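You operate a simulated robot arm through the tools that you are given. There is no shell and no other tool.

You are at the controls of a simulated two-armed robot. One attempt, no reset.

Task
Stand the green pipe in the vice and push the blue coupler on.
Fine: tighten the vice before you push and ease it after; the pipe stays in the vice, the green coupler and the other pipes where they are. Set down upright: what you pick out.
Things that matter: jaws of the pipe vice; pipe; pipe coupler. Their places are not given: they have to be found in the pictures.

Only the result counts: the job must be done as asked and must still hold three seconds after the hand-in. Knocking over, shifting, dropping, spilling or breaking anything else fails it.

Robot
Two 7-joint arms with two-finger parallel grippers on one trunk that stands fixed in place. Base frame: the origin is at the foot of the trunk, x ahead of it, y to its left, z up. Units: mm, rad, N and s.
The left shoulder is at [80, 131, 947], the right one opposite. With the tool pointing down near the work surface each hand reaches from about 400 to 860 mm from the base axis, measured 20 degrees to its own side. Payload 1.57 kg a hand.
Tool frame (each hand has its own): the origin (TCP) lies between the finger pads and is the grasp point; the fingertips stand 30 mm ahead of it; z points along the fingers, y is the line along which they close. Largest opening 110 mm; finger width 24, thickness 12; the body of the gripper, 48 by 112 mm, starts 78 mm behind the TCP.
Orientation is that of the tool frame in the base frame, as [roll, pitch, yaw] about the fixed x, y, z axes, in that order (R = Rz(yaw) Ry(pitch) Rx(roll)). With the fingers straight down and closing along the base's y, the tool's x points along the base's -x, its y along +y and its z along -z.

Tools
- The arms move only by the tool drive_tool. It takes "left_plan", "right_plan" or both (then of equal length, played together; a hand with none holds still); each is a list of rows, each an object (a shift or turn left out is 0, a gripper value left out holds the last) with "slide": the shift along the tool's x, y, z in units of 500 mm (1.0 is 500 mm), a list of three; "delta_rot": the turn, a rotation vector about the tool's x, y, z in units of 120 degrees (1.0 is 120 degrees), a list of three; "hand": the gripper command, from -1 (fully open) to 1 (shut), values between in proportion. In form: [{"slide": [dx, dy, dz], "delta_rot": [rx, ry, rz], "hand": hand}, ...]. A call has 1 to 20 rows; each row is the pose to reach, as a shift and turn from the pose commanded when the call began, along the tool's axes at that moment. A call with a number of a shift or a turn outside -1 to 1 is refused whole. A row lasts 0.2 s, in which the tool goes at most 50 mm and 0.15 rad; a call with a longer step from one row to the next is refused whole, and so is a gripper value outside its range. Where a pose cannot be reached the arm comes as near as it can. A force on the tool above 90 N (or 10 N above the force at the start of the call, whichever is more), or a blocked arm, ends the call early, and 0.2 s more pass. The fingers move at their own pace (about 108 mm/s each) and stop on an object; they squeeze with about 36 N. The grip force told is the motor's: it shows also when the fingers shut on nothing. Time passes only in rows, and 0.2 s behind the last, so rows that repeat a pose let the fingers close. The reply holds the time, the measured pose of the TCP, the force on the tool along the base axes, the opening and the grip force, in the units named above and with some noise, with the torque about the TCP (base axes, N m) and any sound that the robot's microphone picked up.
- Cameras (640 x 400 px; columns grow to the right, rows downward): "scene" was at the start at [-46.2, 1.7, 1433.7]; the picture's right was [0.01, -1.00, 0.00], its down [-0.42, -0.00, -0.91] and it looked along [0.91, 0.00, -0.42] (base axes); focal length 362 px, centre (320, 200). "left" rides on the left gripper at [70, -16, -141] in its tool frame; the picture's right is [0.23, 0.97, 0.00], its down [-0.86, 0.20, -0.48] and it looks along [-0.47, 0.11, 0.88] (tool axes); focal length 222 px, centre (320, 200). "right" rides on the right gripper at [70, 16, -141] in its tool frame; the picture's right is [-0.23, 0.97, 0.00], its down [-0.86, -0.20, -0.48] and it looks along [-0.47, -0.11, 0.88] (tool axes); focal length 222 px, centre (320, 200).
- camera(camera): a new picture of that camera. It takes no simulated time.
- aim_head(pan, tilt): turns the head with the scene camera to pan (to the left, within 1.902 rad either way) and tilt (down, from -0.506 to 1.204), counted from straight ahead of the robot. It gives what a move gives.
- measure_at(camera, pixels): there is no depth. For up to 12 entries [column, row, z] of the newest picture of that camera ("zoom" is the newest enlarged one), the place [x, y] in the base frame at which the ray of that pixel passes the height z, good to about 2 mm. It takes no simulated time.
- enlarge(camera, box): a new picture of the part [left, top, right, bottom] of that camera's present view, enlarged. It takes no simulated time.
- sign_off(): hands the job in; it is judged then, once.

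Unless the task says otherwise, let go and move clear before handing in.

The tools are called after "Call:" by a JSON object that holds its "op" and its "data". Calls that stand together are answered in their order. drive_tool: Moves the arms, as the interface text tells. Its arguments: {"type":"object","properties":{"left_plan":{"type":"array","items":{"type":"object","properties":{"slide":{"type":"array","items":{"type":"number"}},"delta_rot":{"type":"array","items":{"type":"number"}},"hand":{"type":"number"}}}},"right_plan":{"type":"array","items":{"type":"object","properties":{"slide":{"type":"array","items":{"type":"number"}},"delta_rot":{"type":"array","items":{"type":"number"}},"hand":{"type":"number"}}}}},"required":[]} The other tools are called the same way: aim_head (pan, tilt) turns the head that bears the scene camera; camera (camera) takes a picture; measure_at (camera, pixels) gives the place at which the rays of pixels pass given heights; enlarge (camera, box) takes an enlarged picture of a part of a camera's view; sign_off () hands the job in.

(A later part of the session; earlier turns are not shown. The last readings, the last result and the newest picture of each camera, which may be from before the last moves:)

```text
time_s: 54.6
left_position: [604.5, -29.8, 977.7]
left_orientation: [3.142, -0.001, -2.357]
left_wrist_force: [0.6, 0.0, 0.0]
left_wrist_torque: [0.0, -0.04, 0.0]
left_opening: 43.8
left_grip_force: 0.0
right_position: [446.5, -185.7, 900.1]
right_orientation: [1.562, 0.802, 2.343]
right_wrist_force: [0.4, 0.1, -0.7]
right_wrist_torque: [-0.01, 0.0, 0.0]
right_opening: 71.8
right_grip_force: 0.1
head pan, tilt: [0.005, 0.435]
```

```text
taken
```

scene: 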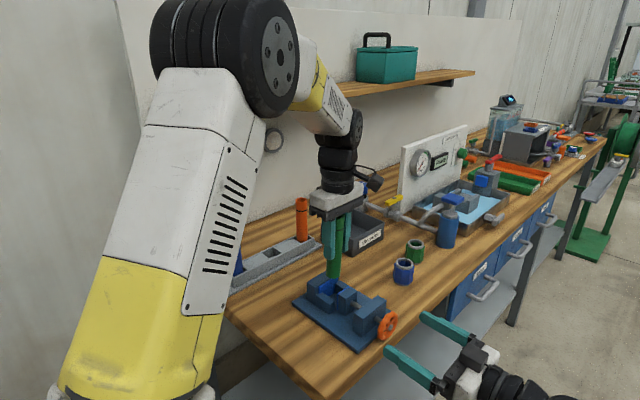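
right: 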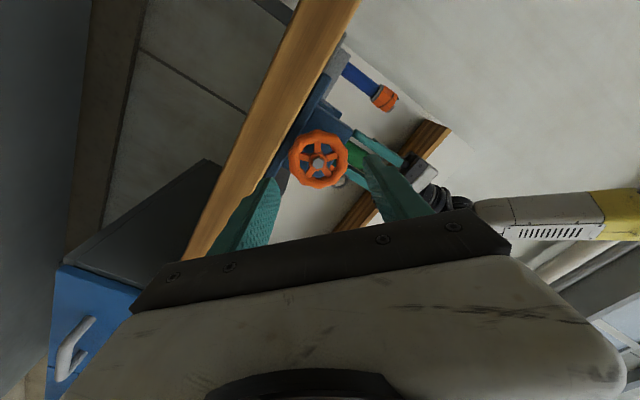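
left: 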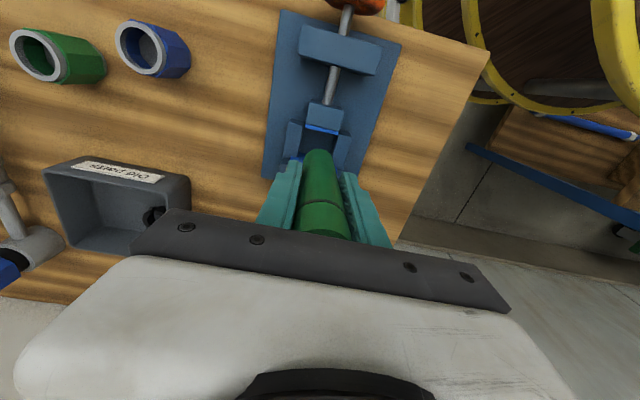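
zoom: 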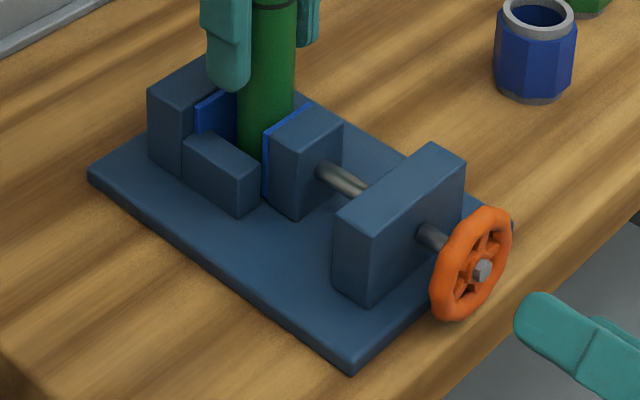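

The vice hasn't shifted (plate corner matches), the wheel stays put axially, and the jaw has advanced ~4 mm; about 12 mm remain. From now on I'll keep the strokes within ±45° so no finger gets near the bench. Rolling back to −45°.

Call:
{"op": "drive_tool", "data": {"right_plan": [{"slide": [-0.004, -0.0043, 0], "delta_rot": [0, 0, -0.07], "hand": -0.3}, {"slide": [-0.004, -0.0043, 0], "delta_rot": [0, 0, -0.14]}, {"slide": [-0.004, -0.0043, 0], "delta_rot": [0, 0, -0.21]}, {"slide": [-0.004, -0.0043, 0], "delta_rot": [0, 0, -0.28]}, {"slide": [-0.004, -0.0043, 0], "delta_rot": [0, 0, -0.35]}, {"slide": [-0.004, -0.0043, 0], "delta_rot": [0, 0, -0.42]}, {"slide": [-0.004, -0.0043, 0], "delta_rot": [0, 0, -0.49]}, {"slide": [-0.004, -0.0043, 0], "delta_rot": [0, 0, -0.56]}, {"slide": [-0.004, -0.0043, 0], "delta_rot": [0, 0, -0.63]}, {"slide": [-0.004, -0.0043, 0], "delta_rot": [0, 0, -0.7]}, {"slide": [-0.004, -0.0043, 0], "delta_rot": [0, 0, -0.73]}, {"slide": [-0.004, -0.0043, 0], "delta_rot": [0, 0, -0.73]}]}}

Call:
{"op": "camera", "data": {"camera": "right"}}

```text
time_s: 57.2
left_position: [603.9, -32.0, 976.9]
left_orientation: [3.142, 0.0, -2.358]
left_wrist_force: [0.0, 0.0, 0.1]
left_wrist_torque: [0.0, 0.0, -0.02]
left_opening: 43.8
left_grip_force: 0.1
right_position: [449.8, -189.1, 900.7]
right_orientation: [-1.563, 0.811, -0.784]
right_wrist_force: [0.1, 0.3, 0.0]
right_wrist_torque: [0.01, 0.0, 0.01]
right_opening: 71.6
right_grip_force: 0.1
head pan, tilt: [0.005, 0.435]
```

```text
taken
```

right: 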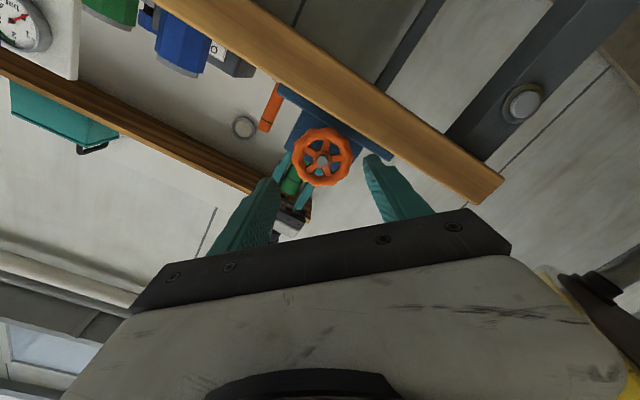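

Positioned at n=184, t=452. Advancing onto the wheel and closing.

Call:
{"op": "drive_tool", "data": {"right_plan": [{"slide": [-0.001, 0.0032, 0.06], "hand": -0.3}, {"slide": [-0.001, 0.0032, 0.1224]}, {"slide": [-0.001, 0.0032, 0.1224]}, {"slide": [-0.001, 0.0032, 0.1224], "hand": 1}, {"slide": [-0.001, 0.0032, 0.1224], "hand": 1}, {"slide": [-0.001, 0.0032, 0.1224], "hand": 1}]}}

Call:
{"op": "enlarge", "data": {"camera": "right", "box": [230, 120, 410, 240]}}

```text
time_s: 58.6
left_position: [603.4, -30.3, 976.8]
left_orientation: [3.141, 0.001, -2.358]
left_wrist_force: [0.4, -0.5, 0.7]
left_wrist_torque: [-0.02, 0.0, 0.03]
left_opening: 44.3
left_grip_force: 0.0
right_position: [490.7, -142.3, 900.8]
right_orientation: [-1.564, 0.813, -0.784]
right_wrist_force: [-8.5, 4.2, -14.3]
right_wrist_torque: [-0.33, 0.39, 0.04]
right_opening: 61.1
right_grip_force: 44.9
head pan, tilt: [0.005, 0.435]
```

```text
3.33 times, centred on (320, 180) of right
```

zoom: 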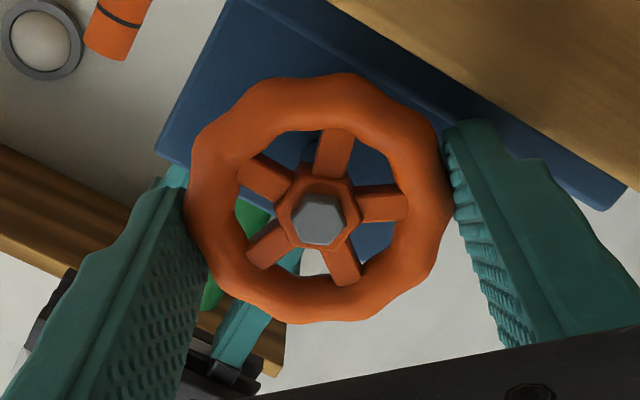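

Gripped. Turning clockwise ~90° with a small centring correction.

Call:
{"op": "drive_tool", "data": {"right_plan": [{"slide": [0.0005, 0.0024, 0], "delta_rot": [0, 0, 0.04], "hand": 1}, {"slide": [0.0005, 0.0024, 0], "delta_rot": [0, 0, 0.1]}, {"slide": [0.0005, 0.0024, 0], "delta_rot": [0, 0, 0.16]}, {"slide": [0.0005, 0.0024, 0], "delta_rot": [0, 0, 0.22]}, {"slide": [0.0005, 0.0024, 0], "delta_rot": [0, 0, 0.28]}, {"slide": [0.0005, 0.0024, 0], "delta_rot": [0, 0, 0.34]}, {"slide": [0.0005, 0.0024, 0], "delta_rot": [0, 0, 0.4]}, {"slide": [0.0005, 0.0024, 0], "delta_rot": [0, 0, 0.46]}, {"slide": [0.0005, 0.0024, 0], "delta_rot": [0, 0, 0.52]}, {"slide": [0.0005, 0.0024, 0], "delta_rot": [0, 0, 0.58]}, {"slide": [0.0005, 0.0024, 0], "delta_rot": [0, 0, 0.64]}, {"slide": [0.0005, 0.0024, 0], "delta_rot": [0, 0, 0.7]}]}}

Call:
{"op": "enlarge", "data": {"camera": "scene", "box": [290, 260, 410, 360]}}

Call:
{"op": "enlarge", "data": {"camera": "right", "box": [230, 120, 410, 240]}}

```text
time_s: 61.2
left_position: [604.0, -30.5, 977.5]
left_orientation: [3.141, -0.001, -2.358]
left_wrist_force: [0.2, 0.2, -0.3]
left_wrist_torque: [0.01, -0.01, -0.02]
left_opening: 44.2
left_grip_force: 0.1
right_position: [492.2, -144.9, 900.8]
right_orientation: [1.561, 0.864, 2.344]
right_wrist_force: [-6.8, 0.3, 0.0]
right_wrist_torque: [-1.39, -1.0, 0.0]
right_opening: 60.1
right_grip_force: 45.2
head pan, tilt: [0.005, 0.435]
```

```text
4.00 times, centred on (350, 310) of scene
```

zoom: 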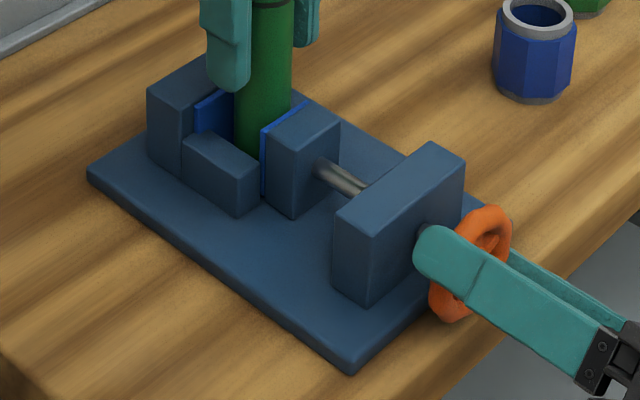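

```text
3.33 times, centred on (320, 180) of right
```

zoom: 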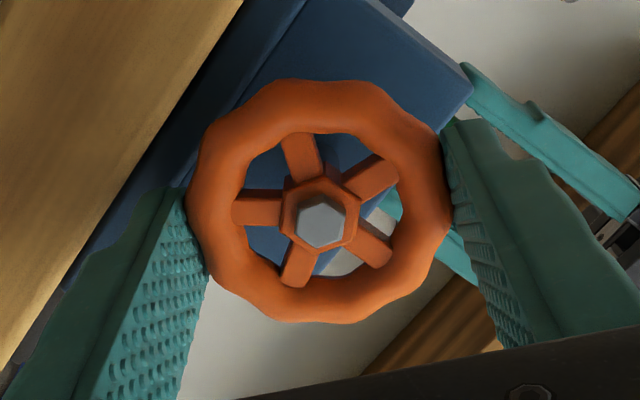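

The jaw advanced ~3 mm more and is now nudging the pipe toward the fixed pad; the wheel slipped ~30° in the fingers (torque ≈1.7 N·m). I'll open, roll back around the wheel and re-grip for a slower stroke.

Call:
{"op": "drive_tool", "data": {"right_plan": [{"hand": -0.3}, {"hand": -0.3}, {"delta_rot": [0, 0, -0.07]}, {"delta_rot": [0, 0, -0.14]}, {"delta_rot": [0, 0, -0.21]}, {"delta_rot": [0, 0, -0.28]}, {"delta_rot": [0, 0, -0.35]}, {"delta_rot": [0, 0, -0.42]}, {"delta_rot": [0, 0, -0.49]}, {"delta_rot": [0, 0, -0.56]}, {"delta_rot": [0, 0, -0.63]}, {"delta_rot": [0, 0, -0.7]}, {"delta_rot": [0, 0, -0.7]}, {"delta_rot": [0, 0, -0.7], "hand": 1}, {"delta_rot": [0, 0, -0.7], "hand": 1}, {"delta_rot": [0, 0, -0.7], "hand": 1}]}}

Call:
{"op": "enlarge", "data": {"camera": "right", "box": [230, 120, 410, 240]}}

```text
time_s: 64.6
left_position: [604.1, -31.8, 977.4]
left_orientation: [-3.141, -0.001, -2.357]
left_wrist_force: [-0.4, 0.5, 0.9]
left_wrist_torque: [0.01, -0.01, 0.0]
left_opening: 44.0
left_grip_force: 0.1
right_position: [491.6, -143.8, 901.1]
right_orientation: [-1.562, 0.812, -0.783]
right_wrist_force: [-3.2, 0.1, -4.0]
right_wrist_torque: [-0.18, 0.01, 0.28]
right_opening: 61.2
right_grip_force: 44.9
head pan, tilt: [0.005, 0.435]
```

```text
3.33 times, centred on (320, 180) of right
```

zoom: 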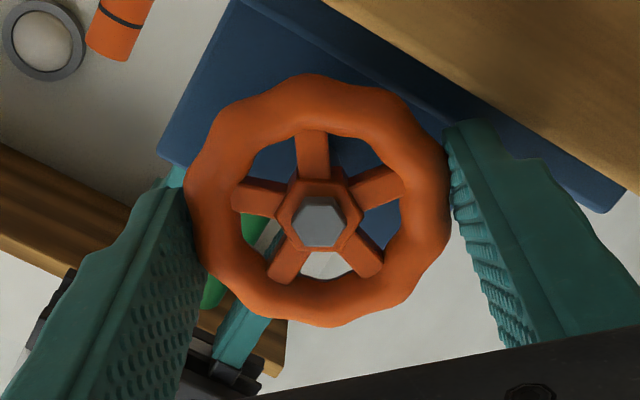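

Re-gripped with low side force. Turning clockwise slowly (20 rows, ~89°).

Call:
{"op": "drive_tool", "data": {"right_plan": [{"delta_rot": [0, 0, 0.03], "hand": 1}, {"delta_rot": [0, 0, 0.067]}, {"delta_rot": [0, 0, 0.104]}, {"delta_rot": [0, 0, 0.141]}, {"delta_rot": [0, 0, 0.178]}, {"delta_rot": [0, 0, 0.215]}, {"delta_rot": [0, 0, 0.252]}, {"delta_rot": [0, 0, 0.289]}, {"delta_rot": [0, 0, 0.326]}, {"delta_rot": [0, 0, 0.363]}, {"delta_rot": [0, 0, 0.4]}, {"delta_rot": [0, 0, 0.437]}, {"delta_rot": [0, 0, 0.474]}, {"delta_rot": [0, 0, 0.511]}, {"delta_rot": [0, 0, 0.548]}, {"delta_rot": [0, 0, 0.585]}, {"delta_rot": [0, 0, 0.622]}, {"delta_rot": [0, 0, 0.659]}, {"delta_rot": [0, 0, 0.696]}, {"delta_rot": [0, 0, 0.72]}]}}

Call:
{"op": "enlarge", "data": {"camera": "scene", "box": [290, 260, 410, 360]}}

Call:
{"op": "enlarge", "data": {"camera": "right", "box": [230, 120, 410, 240]}}

Call:
{"op": "enlarge", "data": {"camera": "left", "box": [230, 60, 410, 240]}}

```text
time_s: 68.8
left_position: [605.2, -30.9, 976.8]
left_orientation: [3.141, -0.001, -2.358]
left_wrist_force: [0.1, -0.2, 0.3]
left_wrist_torque: [-0.04, 0.02, 0.01]
left_opening: 43.9
left_grip_force: 0.1
right_position: [493.3, -143.9, 900.5]
right_orientation: [1.56, 0.821, 2.342]
right_wrist_force: [10.2, -3.0, -4.1]
right_wrist_torque: [-0.84, -1.13, -0.41]
right_opening: 60.6
right_grip_force: 45.4
head pan, tilt: [0.005, 0.435]
```

```text
4.00 times, centred on (350, 310) of scene
```

zoom: 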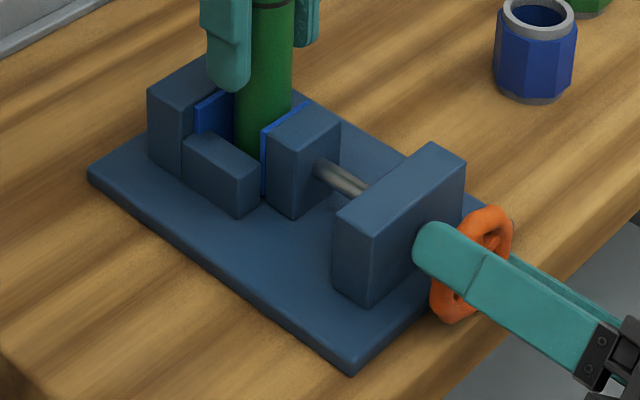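

```text
3.33 times, centred on (320, 180) of right
```

zoom: 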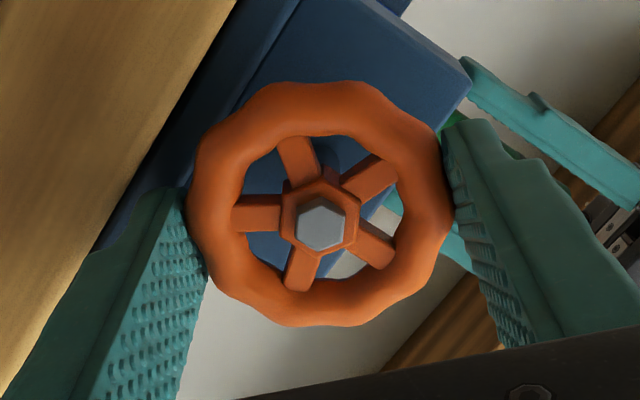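

```text
2.22 times, centred on (320, 150) of left
```

zoom: 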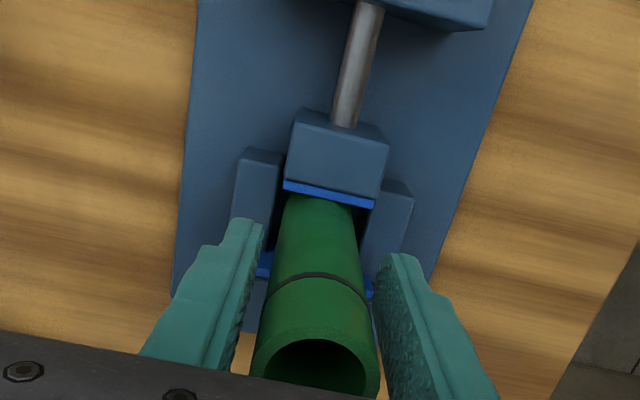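

The spokes repeat every 72°, so this stroke may have slipped completely: the jaw barely moved relative to the nut block. I'll measure the current pad gap and whether the pipe is upright.

Call:
{"op": "measure_at", "data": {"camera": "zoom", "pixels": [[284, 190, 922], [374, 207, 922], [263, 275, 922], [370, 297, 922], [258, 280, 922], [264, 255, 922], [315, 365, 1012], [315, 365, 1020], [257, 360, 1012], [378, 365, 1012]]}}

Call:
{"op": "enlarge", "data": {"camera": "scene", "box": [305, 225, 375, 315]}}

Call:
{"op": "enlarge", "data": {"camera": "left", "box": [270, 120, 370, 220]}}

```text
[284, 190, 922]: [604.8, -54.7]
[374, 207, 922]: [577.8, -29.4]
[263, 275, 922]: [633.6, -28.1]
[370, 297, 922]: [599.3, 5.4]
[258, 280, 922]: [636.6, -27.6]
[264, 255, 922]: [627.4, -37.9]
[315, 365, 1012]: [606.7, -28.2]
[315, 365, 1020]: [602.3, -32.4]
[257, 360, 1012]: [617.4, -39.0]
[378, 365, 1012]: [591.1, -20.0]
```

```text
4.44 times, centred on (340, 270) of scene
```

zoom: 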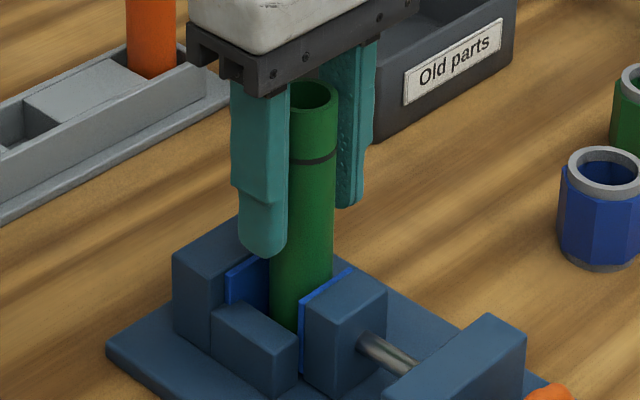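

```text
4.00 times, centred on (320, 170) of left
```

zoom: 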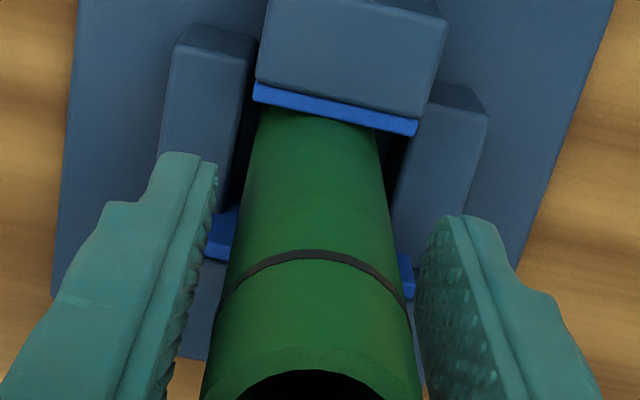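

The spoke positions show the wheel didn't turn at all in the last stroke, so it now resists more than the ~1.5 N·m I can hold by friction. I need to see whether the pipe is clamped or something else blocks, so I'll open the left hand, lift it clear and look down.

Call:
{"op": "drive_tool", "data": {"left_plan": [{"hand": -0.2}, {"hand": -0.2}, {"slide": [0, 0, -0.06]}, {"slide": [0, 0, -0.14]}, {"slide": [0, 0, -0.22]}, {"slide": [-0.03, 0, -0.28]}, {"slide": [-0.08, 0, -0.3]}, {"slide": [-0.12, 0, -0.3]}, {"slide": [-0.12, 0, -0.3]}]}}

Call:
{"op": "camera", "data": {"camera": "left"}}

Call:
{"op": "enlarge", "data": {"camera": "scene", "box": [300, 210, 380, 320]}}

```text
time_s: 70.8
left_position: [648.5, 12.4, 1126.8]
left_orientation: [-3.141, 0.0, -2.358]
left_wrist_force: [0.4, 0.4, 0.9]
left_wrist_torque: [-0.01, 0.03, 0.0]
left_opening: 65.5
left_grip_force: 0.0
right_position: [493.3, -144.7, 900.6]
right_orientation: [1.561, 0.82, 2.344]
right_wrist_force: [16.5, -0.4, -3.6]
right_wrist_torque: [-0.96, -0.77, -0.17]
right_opening: 60.9
right_grip_force: 45.4
head pan, tilt: [0.005, 0.435]
```

```text
taken
```

left: 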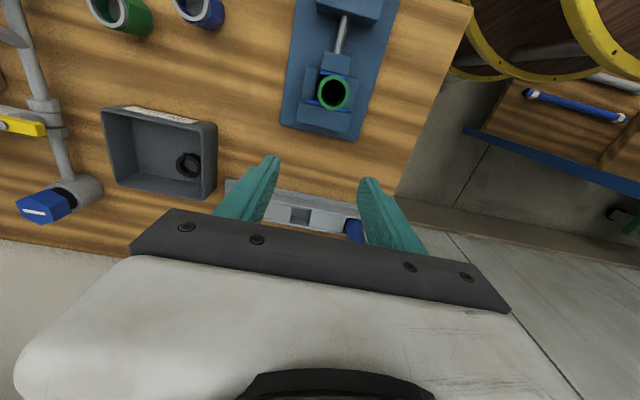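

```text
3.64 times, centred on (340, 265) of scene
```

zoom: 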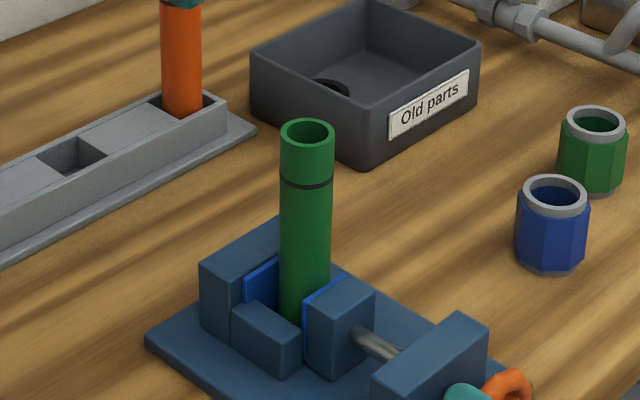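

Call:
{"op": "enlarge", "data": {"camera": "left", "box": [280, 40, 390, 150]}}

Call:
{"op": "enlarge", "data": {"camera": "scene", "box": [315, 235, 365, 315]}}

```text
3.64 times, centred on (335, 95) of left
```

zoom: 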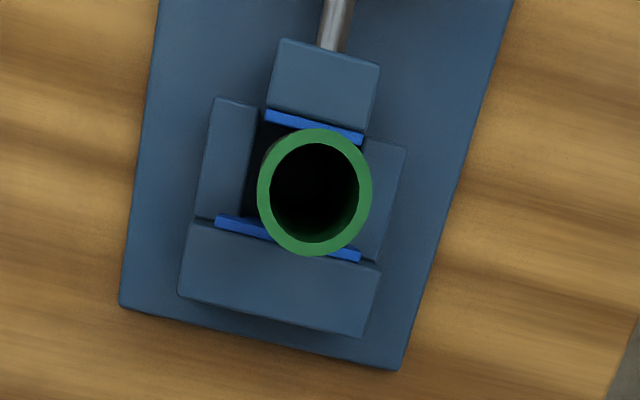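

```text
5.00 times, centred on (340, 275) of scene
```

zoom: 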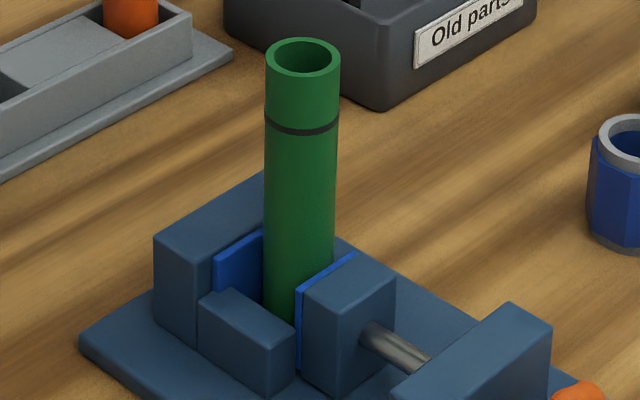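

Call:
{"op": "enlarge", "data": {"camera": "left", "box": [280, 40, 390, 150]}}

Call:
{"op": "measure_at", "data": {"camera": "zoom", "pixels": [[264, 121, 922], [362, 144, 922], [217, 215, 922], [361, 251, 922], [315, 192, 1010], [315, 192, 1020], [257, 192, 1010], [373, 192, 1010], [257, 110, 905], [243, 216, 905], [367, 140, 905], [215, 98, 905]]}}

```text
3.64 times, centred on (335, 95) of left
```

zoom: 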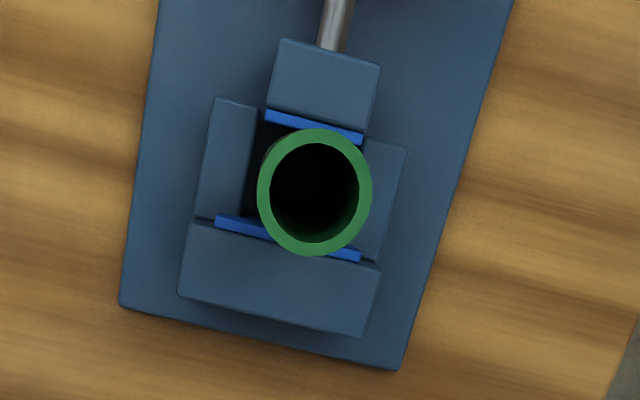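

```text
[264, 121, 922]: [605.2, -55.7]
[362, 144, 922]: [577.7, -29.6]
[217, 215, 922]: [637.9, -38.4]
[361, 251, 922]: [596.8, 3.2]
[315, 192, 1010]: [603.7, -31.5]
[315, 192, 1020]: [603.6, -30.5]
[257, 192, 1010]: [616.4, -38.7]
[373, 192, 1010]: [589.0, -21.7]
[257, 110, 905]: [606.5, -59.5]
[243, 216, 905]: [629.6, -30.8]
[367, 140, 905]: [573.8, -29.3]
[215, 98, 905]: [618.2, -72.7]
```

With the left hand gone the pipe is upright and the pad gap is about 36 mm versus the ø30 pipe, so it's not clamped yet. I'll re-grip the wheel and try turning again with the left hand clear.

Call:
{"op": "drive_tool", "data": {"right_plan": [{"hand": -0.3}, {"hand": -0.3}, {"delta_rot": [0, 0, -0.07]}, {"delta_rot": [0, 0, -0.14]}, {"delta_rot": [0, 0, -0.21]}, {"delta_rot": [0, 0, -0.28]}, {"delta_rot": [0, 0, -0.35]}, {"delta_rot": [0, 0, -0.42]}, {"delta_rot": [0, 0, -0.49]}, {"delta_rot": [0, 0, -0.56]}, {"delta_rot": [0, 0, -0.63]}, {"delta_rot": [0, 0, -0.7]}, {"delta_rot": [0, 0, -0.72]}, {"delta_rot": [0, 0, -0.72], "hand": 1}, {"delta_rot": [0, 0, -0.72], "hand": 1}, {"delta_rot": [0, 0, -0.72], "hand": 1}]}}

Call:
{"op": "enlarge", "data": {"camera": "right", "box": [230, 120, 410, 240]}}

Call:
{"op": "drive_tool", "data": {"right_plan": [{"delta_rot": [0, 0, 0.03], "hand": 1}, {"delta_rot": [0, 0, 0.06]}, {"delta_rot": [0, 0, 0.09]}, {"delta_rot": [0, 0, 0.12]}, {"delta_rot": [0, 0, 0.15]}, {"delta_rot": [0, 0, 0.18]}, {"delta_rot": [0, 0, 0.21]}, {"delta_rot": [0, 0, 0.24]}, {"delta_rot": [0, 0, 0.27]}, {"delta_rot": [0, 0, 0.3]}]}}

Call:
{"op": "enlarge", "data": {"camera": "right", "box": [230, 120, 410, 240]}}

Call:
{"op": "enlarge", "data": {"camera": "left", "box": [280, 40, 390, 150]}}

```text
time_s: 74.2
left_position: [647.9, 11.3, 1127.4]
left_orientation: [-3.141, -0.001, -2.358]
left_wrist_force: [-0.5, -0.6, 0.4]
left_wrist_torque: [0.0, -0.03, -0.05]
left_opening: 65.9
left_grip_force: 0.1
right_position: [492.3, -145.1, 899.0]
right_orientation: [-1.564, 0.812, -0.784]
right_wrist_force: [-1.8, 0.6, -1.9]
right_wrist_torque: [-0.12, 0.13, 0.53]
right_opening: 60.9
right_grip_force: 45.1
head pan, tilt: [0.005, 0.435]
```

```text
3.33 times, centred on (320, 180) of right
```

zoom: 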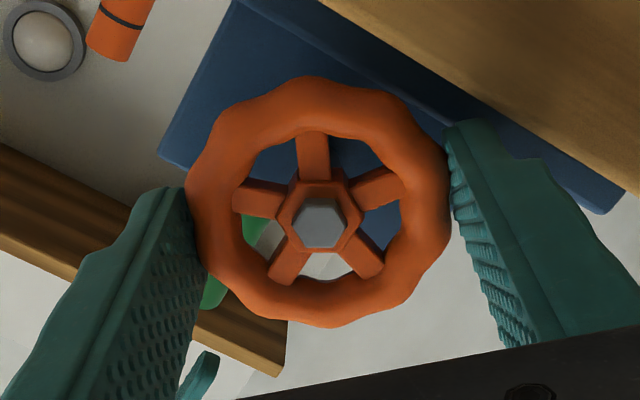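

```text
time_s: 76.4
left_position: [648.1, 12.1, 1127.4]
left_orientation: [3.141, -0.001, -2.359]
left_wrist_force: [0.2, 0.2, -0.1]
left_wrist_torque: [-0.02, 0.01, 0.01]
left_opening: 66.1
left_grip_force: 0.1
right_position: [491.6, -144.1, 899.2]
right_orientation: [-1.524, 1.441, -0.743]
right_wrist_force: [2.8, 4.0, -0.7]
right_wrist_torque: [-1.28, -1.24, 0.21]
right_opening: 61.1
right_grip_force: 45.4
head pan, tilt: [0.005, 0.435]
```

```text
3.33 times, centred on (320, 180) of right
```

zoom: 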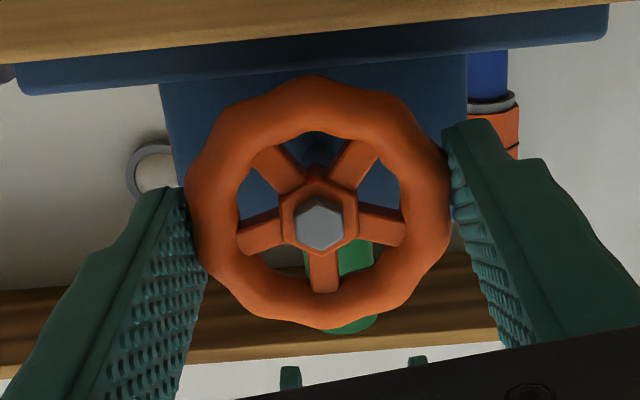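

```text
3.64 times, centred on (335, 95) of left
```

zoom: 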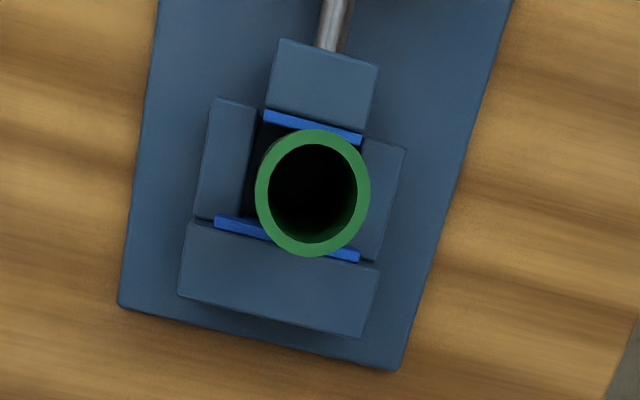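

The wheel slipped the full 36° again (spoke moved from −4° to −38°), with ~1.8 N·m resisting. To tell a hard stop from friction, I'll turn it back counter-clockwise with the grip on and see whether it follows freely.

Call:
{"op": "drive_tool", "data": {"right_plan": [{"delta_rot": [0, 0, -0.03], "hand": 1}, {"delta_rot": [0, 0, -0.06]}, {"delta_rot": [0, 0, -0.09]}, {"delta_rot": [0, 0, -0.12]}, {"delta_rot": [0, 0, -0.15]}, {"delta_rot": [0, 0, -0.18]}, {"delta_rot": [0, 0, -0.21]}, {"delta_rot": [0, 0, -0.24]}, {"delta_rot": [0, 0, -0.27]}, {"delta_rot": [0, 0, -0.3]}]}}

Call:
{"op": "enlarge", "data": {"camera": "right", "box": [230, 120, 410, 240]}}

Call:
{"op": "enlarge", "data": {"camera": "left", "box": [280, 40, 390, 150]}}

```text
time_s: 78.6
left_position: [648.6, 12.6, 1126.7]
left_orientation: [-3.14, -0.002, -2.357]
left_wrist_force: [0.7, 0.0, -0.3]
left_wrist_torque: [0.03, 0.0, 0.02]
left_opening: 66.0
left_grip_force: 0.1
right_position: [492.8, -144.2, 900.4]
right_orientation: [-1.561, 0.811, -0.782]
right_wrist_force: [7.0, 14.5, 8.3]
right_wrist_torque: [0.32, -0.3, 0.94]
right_opening: 61.0
right_grip_force: 44.6
head pan, tilt: [0.005, 0.435]
```

```text
3.33 times, centred on (320, 180) of right
```

zoom: 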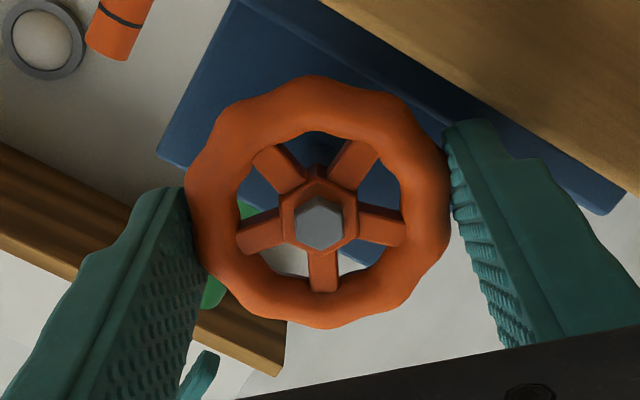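

```text
3.64 times, centred on (335, 95) of left
```

zoom: 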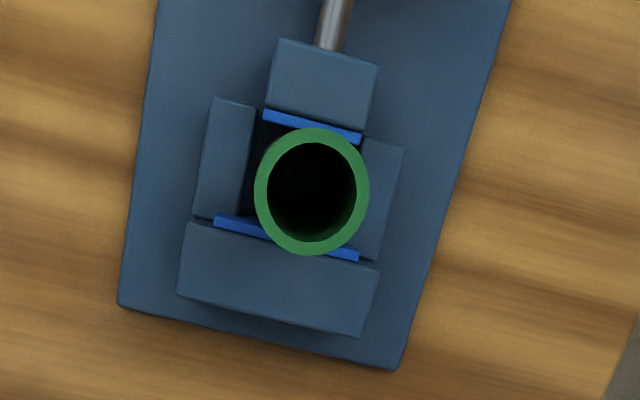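

The wheel followed freely backwards, while clockwise it hits a firm stop, so it may already be clamped elastically. I'll re-tighten to the stop, then bring the left hand back to grip the pipe for a gentle wiggle test.

Call:
{"op": "drive_tool", "data": {"left_plan": [{"slide": [0.04, 0, 0]}, {"slide": [0.08, 0, 0]}, {"slide": [0.12, 0, 0]}, {"slide": [0.12, 0, 0]}, {"slide": [0.12, 0, 0.08]}, {"slide": [0.12, 0, 0.16]}, {"slide": [0.12, 0, 0.24]}, {"slide": [0.12, 0, 0.29]}, {"slide": [0.12, 0, 0.29]}, {"slide": [0.12, 0, 0.29]}, {"slide": [0.12, 0, 0.29]}, {"slide": [0.12, 0, 0.29]}], "right_plan": [{"delta_rot": [0, 0, 0.03], "hand": 1}, {"delta_rot": [0, 0, 0.06]}, {"delta_rot": [0, 0, 0.09]}, {"delta_rot": [0, 0, 0.12]}, {"delta_rot": [0, 0, 0.15]}, {"delta_rot": [0, 0, 0.18]}, {"delta_rot": [0, 0, 0.21]}, {"delta_rot": [0, 0, 0.24]}, {"delta_rot": [0, 0, 0.27]}, {"delta_rot": [0, 0, 0.3]}, {"delta_rot": [0, 0, 0.33]}, {"delta_rot": [0, 0, 0.36]}]}}

Call:
{"op": "enlarge", "data": {"camera": "right", "box": [230, 120, 410, 240]}}

Call:
{"op": "enlarge", "data": {"camera": "scene", "box": [305, 225, 375, 315]}}

```text
time_s: 81.2
left_position: [601.7, -31.6, 981.9]
left_orientation: [-3.141, -0.002, -2.359]
left_wrist_force: [0.6, 1.3, 0.4]
left_wrist_torque: [0.0, 0.0, 0.0]
left_opening: 65.7
left_grip_force: 0.0
right_position: [491.7, -143.4, 899.3]
right_orientation: [-0.61, 1.565, 0.167]
right_wrist_force: [4.9, 3.0, -0.1]
right_wrist_torque: [-1.08, -0.6, 0.17]
right_opening: 61.7
right_grip_force: 44.9
head pan, tilt: [0.005, 0.435]
```

```text
3.33 times, centred on (320, 180) of right
```

zoom: 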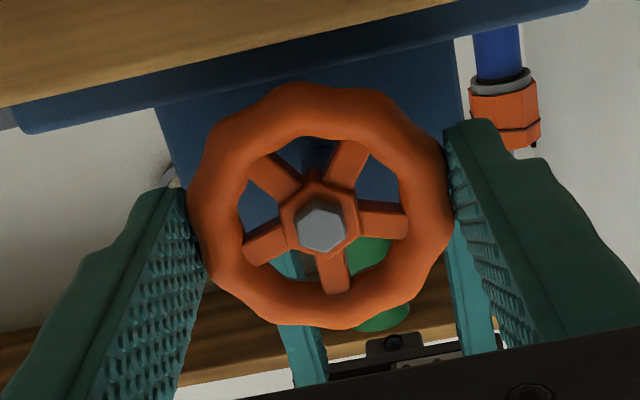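

```text
4.44 times, centred on (340, 270) of scene
```

zoom: 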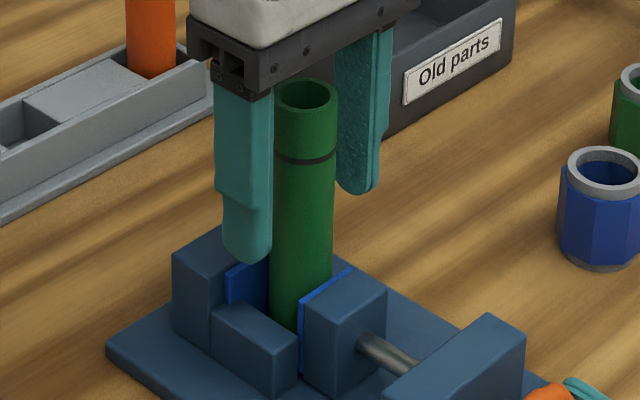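

The stop is consistent (wheel turned back exactly 36°, then held). Now I'll close the left hand on the pipe and apply a small 3 mm wiggle along +n.

Call:
{"op": "drive_tool", "data": {"left_plan": [{"hand": 0.35}, {"hand": 0.35}, {"hand": 1}, {"hand": 1}, {"hand": 1}]}}

Call:
{"op": "drive_tool", "data": {"left_plan": [{"slide": [-0.003, 0, 0], "hand": 1}, {"slide": [-0.006, 0, 0], "hand": 1}, {"slide": [-0.006, 0, 0], "hand": 1}]}}

Call:
{"op": "drive_tool", "data": {"left_plan": [{"slide": [0.006, 0, 0], "hand": 1}, {"slide": [0.012, 0, 0], "hand": 1}, {"slide": [0.012, 0, 0], "hand": 1}]}}

```text
time_s: 82.4
left_position: [603.6, -32.0, 982.4]
left_orientation: [-3.137, 0.001, -2.359]
left_wrist_force: [11.5, -7.9, -1.6]
left_wrist_torque: [-1.01, -1.16, -0.07]
left_opening: 30.7
left_grip_force: 35.7
right_position: [491.7, -144.4, 899.6]
right_orientation: [-0.583, 1.564, 0.198]
right_wrist_force: [-4.8, -1.7, -8.7]
right_wrist_torque: [-0.92, -0.3, 0.03]
right_opening: 61.9
right_grip_force: 44.6
head pan, tilt: [0.005, 0.435]
```

```text
time_s: 83.2
left_position: [604.7, -30.6, 983.1]
left_orientation: [3.14, -0.001, -2.36]
left_wrist_force: [-0.9, -17.0, 0.0]
left_wrist_torque: [-1.62, -0.06, -0.24]
left_opening: 30.9
left_grip_force: 35.8
right_position: [492.3, -145.5, 900.7]
right_orientation: [-0.533, 1.563, 0.248]
right_wrist_force: [1.7, 3.1, -15.6]
right_wrist_torque: [-0.91, -0.17, 0.23]
right_opening: 61.8
right_grip_force: 45.6
head pan, tilt: [0.005, 0.435]
```

```text
time_s: 84.0
left_position: [603.5, -31.1, 982.9]
left_orientation: [-3.142, 0.006, -2.354]
left_wrist_force: [14.5, 1.5, -2.7]
left_wrist_torque: [0.02, -1.43, 0.06]
left_opening: 30.7
left_grip_force: 36.2
right_position: [491.3, -145.6, 899.4]
right_orientation: [-0.606, 1.563, 0.172]
right_wrist_force: [-14.3, -9.1, -16.0]
right_wrist_torque: [-0.31, -0.53, 0.17]
right_opening: 61.8
right_grip_force: 45.4
head pan, tilt: [0.005, 0.435]
```

The pipe is firmly clamped: ±3 mm commands gave ±12 N and only ~1 mm motion. I'll release the left hand and raise it clear, and release the wheel with the right hand and back it off.

Call:
{"op": "drive_tool", "data": {"left_plan": [{"slide": [-0.006, 0, 0], "hand": 1}, {"slide": [-0.006, 0, 0], "hand": 0}, {"slide": [-0.006, 0, 0], "hand": -0.2}, {"slide": [-0.006, 0, 0], "hand": -0.2}, {"slide": [-0.006, 0, -0.08]}, {"slide": [-0.006, 0, -0.16]}, {"slide": [-0.006, 0, -0.24]}, {"slide": [-0.006, 0, -0.32]}, {"slide": [-0.006, 0.08, -0.34]}, {"slide": [-0.006, 0.16, -0.34]}, {"slide": [-0.006, 0.24, -0.34]}, {"slide": [-0.006, 0.32, -0.34]}, {"slide": [-0.006, 0.38, -0.34]}, {"slide": [-0.006, 0.38, -0.34]}], "right_plan": [{"hand": 0}, {"hand": -0.3}, {"hand": -0.3}, {"hand": -0.3}, {"slide": [0, 0, -0.03], "hand": -0.3}, {"slide": [0, 0, -0.08]}, {"slide": [0, 0, -0.13]}, {"slide": [0, 0, -0.13]}, {"slide": [0, 0, -0.13]}, {"slide": [0, 0, -0.13]}, {"slide": [0, 0, -0.13]}, {"slide": [0, 0, -0.13]}, {"slide": [0, 0, -0.13]}, {"slide": [0, 0, -0.13]}]}}

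Call:
{"op": "camera", "data": {"camera": "scene"}}

Call:
{"op": "enlarge", "data": {"camera": "scene", "box": [290, 200, 430, 350]}}

Call:
{"op": "camera", "data": {"camera": "right"}}

```text
time_s: 87.0
left_position: [469.0, 104.9, 1150.5]
left_orientation: [-3.141, 0.001, -2.358]
left_wrist_force: [0.1, 0.8, 0.4]
left_wrist_torque: [0.03, 0.0, 0.01]
left_opening: 66.0
left_grip_force: 0.0
right_position: [444.6, -192.0, 900.1]
right_orientation: [-0.6, 1.564, 0.181]
right_wrist_force: [0.6, 0.5, 0.9]
right_wrist_torque: [-0.02, 0.0, 0.02]
right_opening: 71.5
right_grip_force: 0.0
head pan, tilt: [0.005, 0.435]
```

```text
taken
```

scene: 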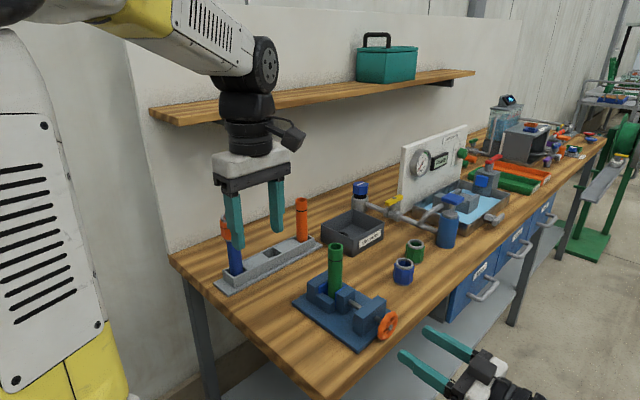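

```text
2.67 times, centred on (360, 275) of scene
```

zoom: 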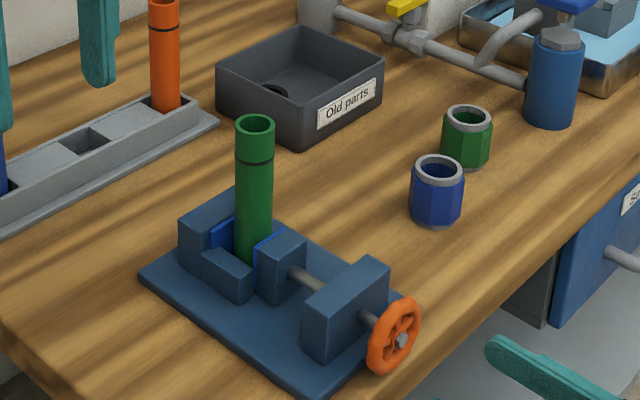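

```text
taken
```

right: 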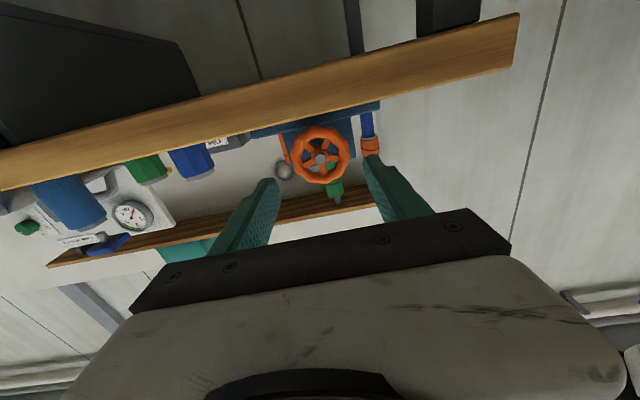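

The pipe stands upright in the clamped vice and the wheel is released. I'll raise the right hand and rotate it back to pointing down, heading for the blue coupler.

Call:
{"op": "drive_tool", "data": {"right_plan": [{"slide": [-0.038, -0.01, -0.011], "delta_rot": [0, 0.0625, 0], "hand": -1}, {"slide": [-0.077, -0.02, -0.022], "delta_rot": [0, 0.125, 0]}, {"slide": [-0.115, -0.029, -0.033], "delta_rot": [0, 0.1875, 0]}, {"slide": [-0.153, -0.039, -0.044], "delta_rot": [0, 0.25, 0]}, {"slide": [-0.192, -0.049, -0.055], "delta_rot": [0, 0.3125, 0]}, {"slide": [-0.23, -0.059, -0.066], "delta_rot": [0, 0.375, 0]}, {"slide": [-0.268, -0.068, -0.077], "delta_rot": [0, 0.4375, 0]}, {"slide": [-0.307, -0.078, -0.088], "delta_rot": [0, 0.5, 0]}, {"slide": [-0.345, -0.088, -0.099], "delta_rot": [0, 0.5625, 0]}, {"slide": [-0.383, -0.098, -0.11], "delta_rot": [0, 0.625, 0]}, {"slide": [-0.422, -0.107, -0.121], "delta_rot": [0, 0.6875, 0]}, {"slide": [-0.46, -0.117, -0.132], "delta_rot": [0, 0.75, 0]}, {"slide": [-0.46, -0.117, -0.132], "delta_rot": [0, 0.75, 0]}]}}

Call:
{"op": "camera", "data": {"camera": "right"}}

```text
time_s: 89.8
left_position: [469.0, 104.7, 1150.2]
left_orientation: [-3.142, -0.001, -2.358]
left_wrist_force: [1.0, -0.1, -0.5]
left_wrist_torque: [0.01, 0.01, -0.01]
left_opening: 65.6
left_grip_force: 0.0
right_position: [439.3, -277.9, 1131.6]
right_orientation: [-3.136, 0.007, -2.361]
right_wrist_force: [-0.5, -0.2, -0.8]
right_wrist_torque: [-0.04, 0.03, 0.05]
right_opening: 110.2
right_grip_force: 0.1
head pan, tilt: [0.005, 0.435]
```

```text
taken
```

right: 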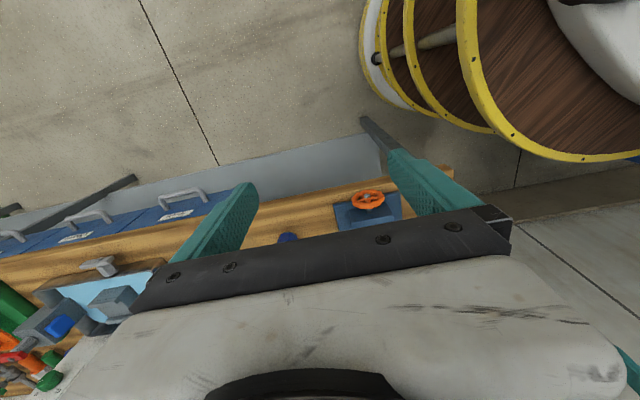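

Next I'll move the right hand above the blue coupler area for a close look.

Call:
{"op": "drive_tool", "data": {"right_plan": [{"slide": [-0.066, -0.039, 0.014], "hand": -1}, {"slide": [-0.133, -0.078, 0.029]}, {"slide": [-0.199, -0.117, 0.043]}, {"slide": [-0.266, -0.156, 0.057]}, {"slide": [-0.332, -0.195, 0.071]}, {"slide": [-0.399, -0.234, 0.086]}, {"slide": [-0.465, -0.273, 0.1]}, {"slide": [-0.465, -0.273, 0.1]}]}}

Call:
{"op": "camera", "data": {"camera": "right"}}

Call:
{"op": "enlarge", "data": {"camera": "scene", "box": [370, 220, 450, 300]}}

```text
time_s: 91.6
left_position: [469.9, 104.9, 1151.1]
left_orientation: [3.141, 0.0, -2.357]
left_wrist_force: [-0.2, 0.3, -0.4]
left_wrist_torque: [-0.02, 0.01, 0.0]
left_opening: 66.1
left_grip_force: 0.1
right_position: [699.7, -212.5, 1081.9]
right_orientation: [-3.138, 0.005, -2.362]
right_wrist_force: [0.2, -0.3, -0.9]
right_wrist_torque: [0.0, 0.01, 0.0]
right_opening: 109.9
right_grip_force: 0.2
head pan, tilt: [0.005, 0.435]
```

```text
taken
```

right: 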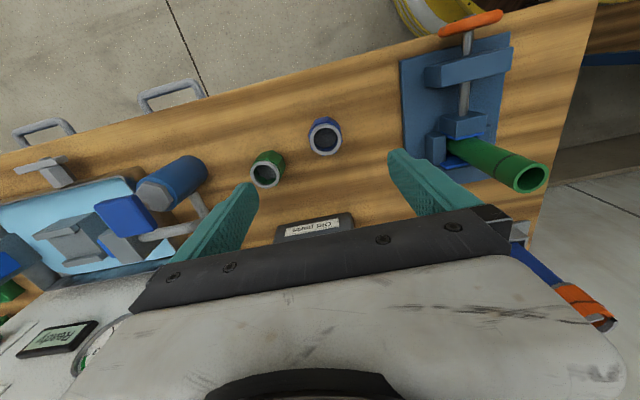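

```text
5.00 times, centred on (410, 260) of scene
```

zoom: 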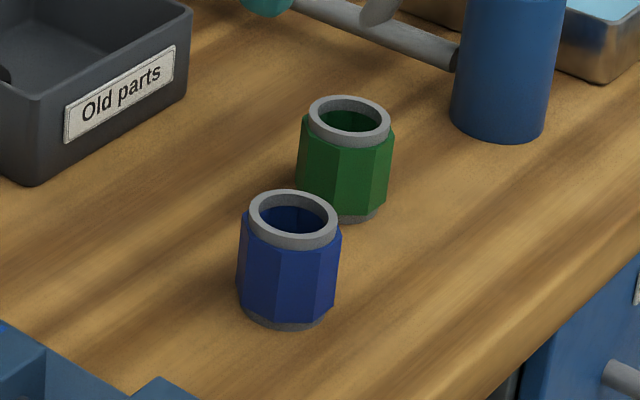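

Call:
{"op": "measure_at", "data": {"camera": "zoom", "pixels": [[293, 219, 880], [293, 219, 890], [293, 219, 900], [293, 219, 910], [290, 318, 850], [249, 219, 895], [338, 219, 895], [345, 120, 895], [236, 270, 880], [343, 270, 880]]}}

Call:
{"op": "enlarge", "data": {"camera": "right", "box": [230, 90, 390, 200]}}

Call:
{"op": "measure_at", "data": {"camera": "right", "pixels": [[326, 140, 880], [326, 140, 890], [326, 140, 900], [326, 140, 910]]}}

```text
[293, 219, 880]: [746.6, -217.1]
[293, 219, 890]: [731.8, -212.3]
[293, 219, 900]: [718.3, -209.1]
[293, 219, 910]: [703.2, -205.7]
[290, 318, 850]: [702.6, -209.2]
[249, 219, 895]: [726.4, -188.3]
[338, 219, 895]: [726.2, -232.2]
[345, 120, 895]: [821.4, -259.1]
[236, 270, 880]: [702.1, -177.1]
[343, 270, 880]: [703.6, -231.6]
```

```text
3.64 times, centred on (310, 145) of right
```

zoom: 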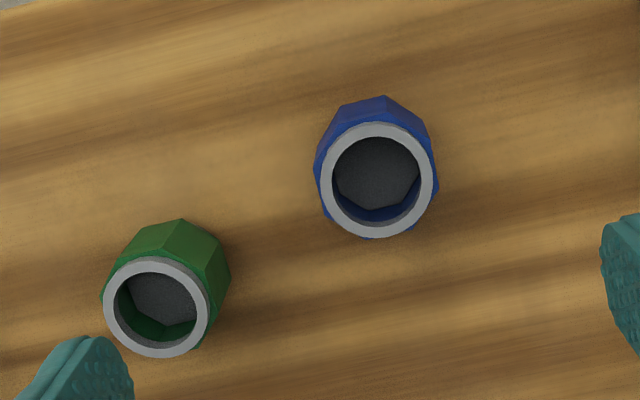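

```text
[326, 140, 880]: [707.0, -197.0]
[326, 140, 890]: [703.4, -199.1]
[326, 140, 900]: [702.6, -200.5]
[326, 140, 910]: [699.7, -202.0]
```

Triangulation puts the blue coupler's top ring at about (700,-203.5,911), ~52 mm tall, OD≈50. I'll descend to z≈990 centred over it and check.

Call:
{"op": "drive_tool", "data": {"right_plan": [{"slide": [-0.0068, 0.006, 0.05], "hand": -0.5}, {"slide": [-0.0136, 0.0119, 0.11]}, {"slide": [-0.0136, 0.0119, 0.18]}, {"slide": [-0.0136, 0.0119, 0.18]}]}}

Call:
{"op": "camera", "data": {"camera": "right"}}

Call:
{"op": "enlarge", "data": {"camera": "right", "box": [220, 60, 420, 220]}}

Call:
{"op": "enlarge", "data": {"camera": "scene", "box": [360, 190, 460, 300]}}

```text
time_s: 92.6
left_position: [469.7, 104.1, 1151.2]
left_orientation: [-3.142, 0.0, -2.36]
left_wrist_force: [-1.2, 0.2, -0.8]
left_wrist_torque: [0.02, -0.02, -0.01]
left_opening: 66.3
left_grip_force: 0.0
right_position: [702.4, -203.6, 993.2]
right_orientation: [-3.137, 0.007, -2.361]
right_wrist_force: [0.8, -0.7, 0.0]
right_wrist_torque: [0.01, -0.02, -0.02]
right_opening: 82.6
right_grip_force: 0.2
head pan, tilt: [0.005, 0.435]
```

```text
taken
```

right: 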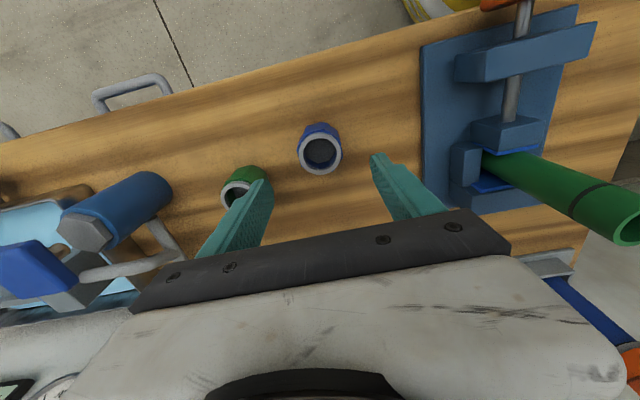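

```text
2.50 times, centred on (320, 140) of right
```

zoom: 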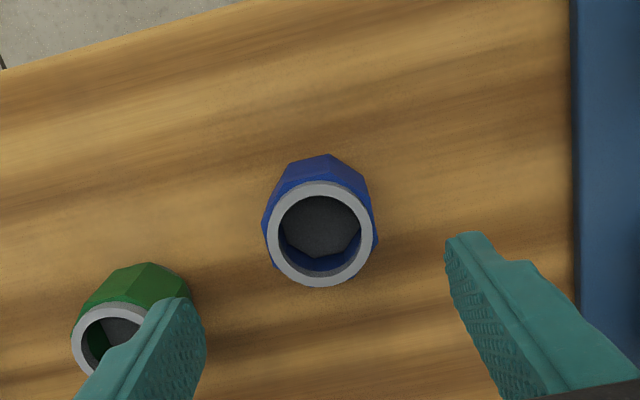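

```text
3.64 times, centred on (410, 245) of scene
```

zoom: 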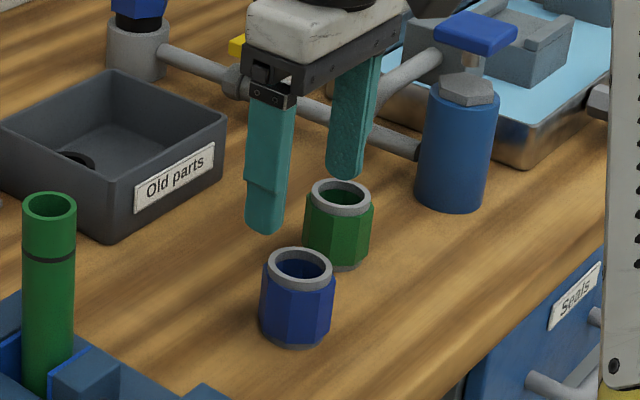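

Call:
{"op": "measure_at", "data": {"camera": "right", "pixels": [[320, 153.6, 895], [320, 153.6, 900], [320, 153.6, 905], [320, 153.6, 911], [320, 153.6, 916]]}}

Call:
{"op": "measure_at", "data": {"camera": "zoom", "pixels": [[299, 267, 895], [299, 267, 900], [299, 267, 905], [299, 267, 911], [299, 267, 916], [297, 338, 860], [297, 332, 855], [337, 194, 911], [49, 207, 1015], [49, 207, 1020]]}}

```text
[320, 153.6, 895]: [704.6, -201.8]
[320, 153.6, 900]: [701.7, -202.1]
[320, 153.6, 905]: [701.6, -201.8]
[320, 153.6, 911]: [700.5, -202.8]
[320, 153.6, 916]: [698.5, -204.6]
```

```text
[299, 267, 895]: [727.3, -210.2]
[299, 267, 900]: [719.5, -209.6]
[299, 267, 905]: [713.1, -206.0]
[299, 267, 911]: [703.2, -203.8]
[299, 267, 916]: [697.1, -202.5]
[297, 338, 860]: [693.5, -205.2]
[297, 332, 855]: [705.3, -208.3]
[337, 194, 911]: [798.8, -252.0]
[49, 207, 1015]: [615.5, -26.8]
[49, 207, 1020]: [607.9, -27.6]
```

Coupler top centre is at (700.5,-203,~913), and the pipe top at (608,-27.6,1020). Descending to z≈901 and closing on the coupler.

Call:
{"op": "drive_tool", "data": {"right_plan": [{"slide": [0.0018, 0.0035, 0.06], "hand": -0.5}, {"slide": [0.0018, 0.0035, 0.12]}, {"slide": [0.0018, 0.0035, 0.16]}, {"slide": [0.0018, 0.0035, 0.184]}, {"slide": [0.0018, 0.0035, 0.184]}, {"slide": [0.0018, 0.0035, 0.184], "hand": 0}, {"slide": [0.0018, 0.0035, 0.184], "hand": 1}, {"slide": [0.0018, 0.0035, 0.184], "hand": 1}, {"slide": [0.0018, 0.0035, 0.184], "hand": 1}]}}

Call:
{"op": "enlarge", "data": {"camera": "right", "box": [220, 80, 420, 240]}}

Call:
{"op": "enlarge", "data": {"camera": "scene", "box": [360, 190, 460, 300]}}

```text
time_s: 94.6
left_position: [469.5, 104.3, 1151.2]
left_orientation: [3.142, 0.0, -2.356]
left_wrist_force: [-1.0, 0.0, -0.5]
left_wrist_torque: [-0.01, 0.01, 0.03]
left_opening: 66.1
left_grip_force: 0.1
right_position: [701.1, -203.0, 898.4]
right_orientation: [-3.137, 0.005, -2.363]
right_wrist_force: [-0.3, 0.4, -0.6]
right_wrist_torque: [-0.03, -0.02, -0.01]
right_opening: 47.6
right_grip_force: 36.6
head pan, tilt: [0.005, 0.435]
```

```text
2.50 times, centred on (320, 160) of right
```

zoom: 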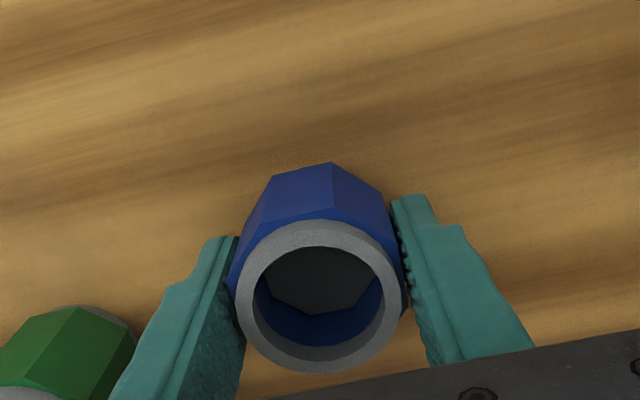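

```text
3.64 times, centred on (410, 245) of scene
```

zoom: 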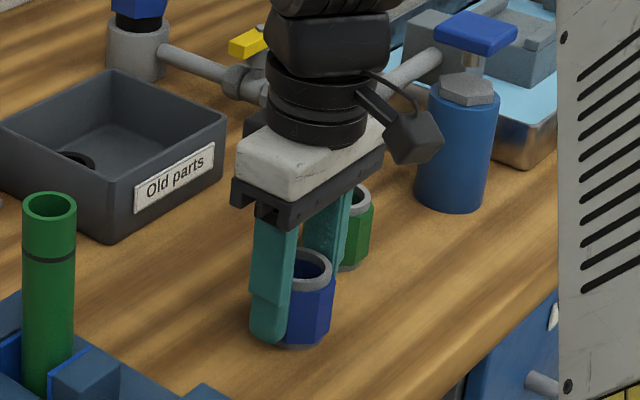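

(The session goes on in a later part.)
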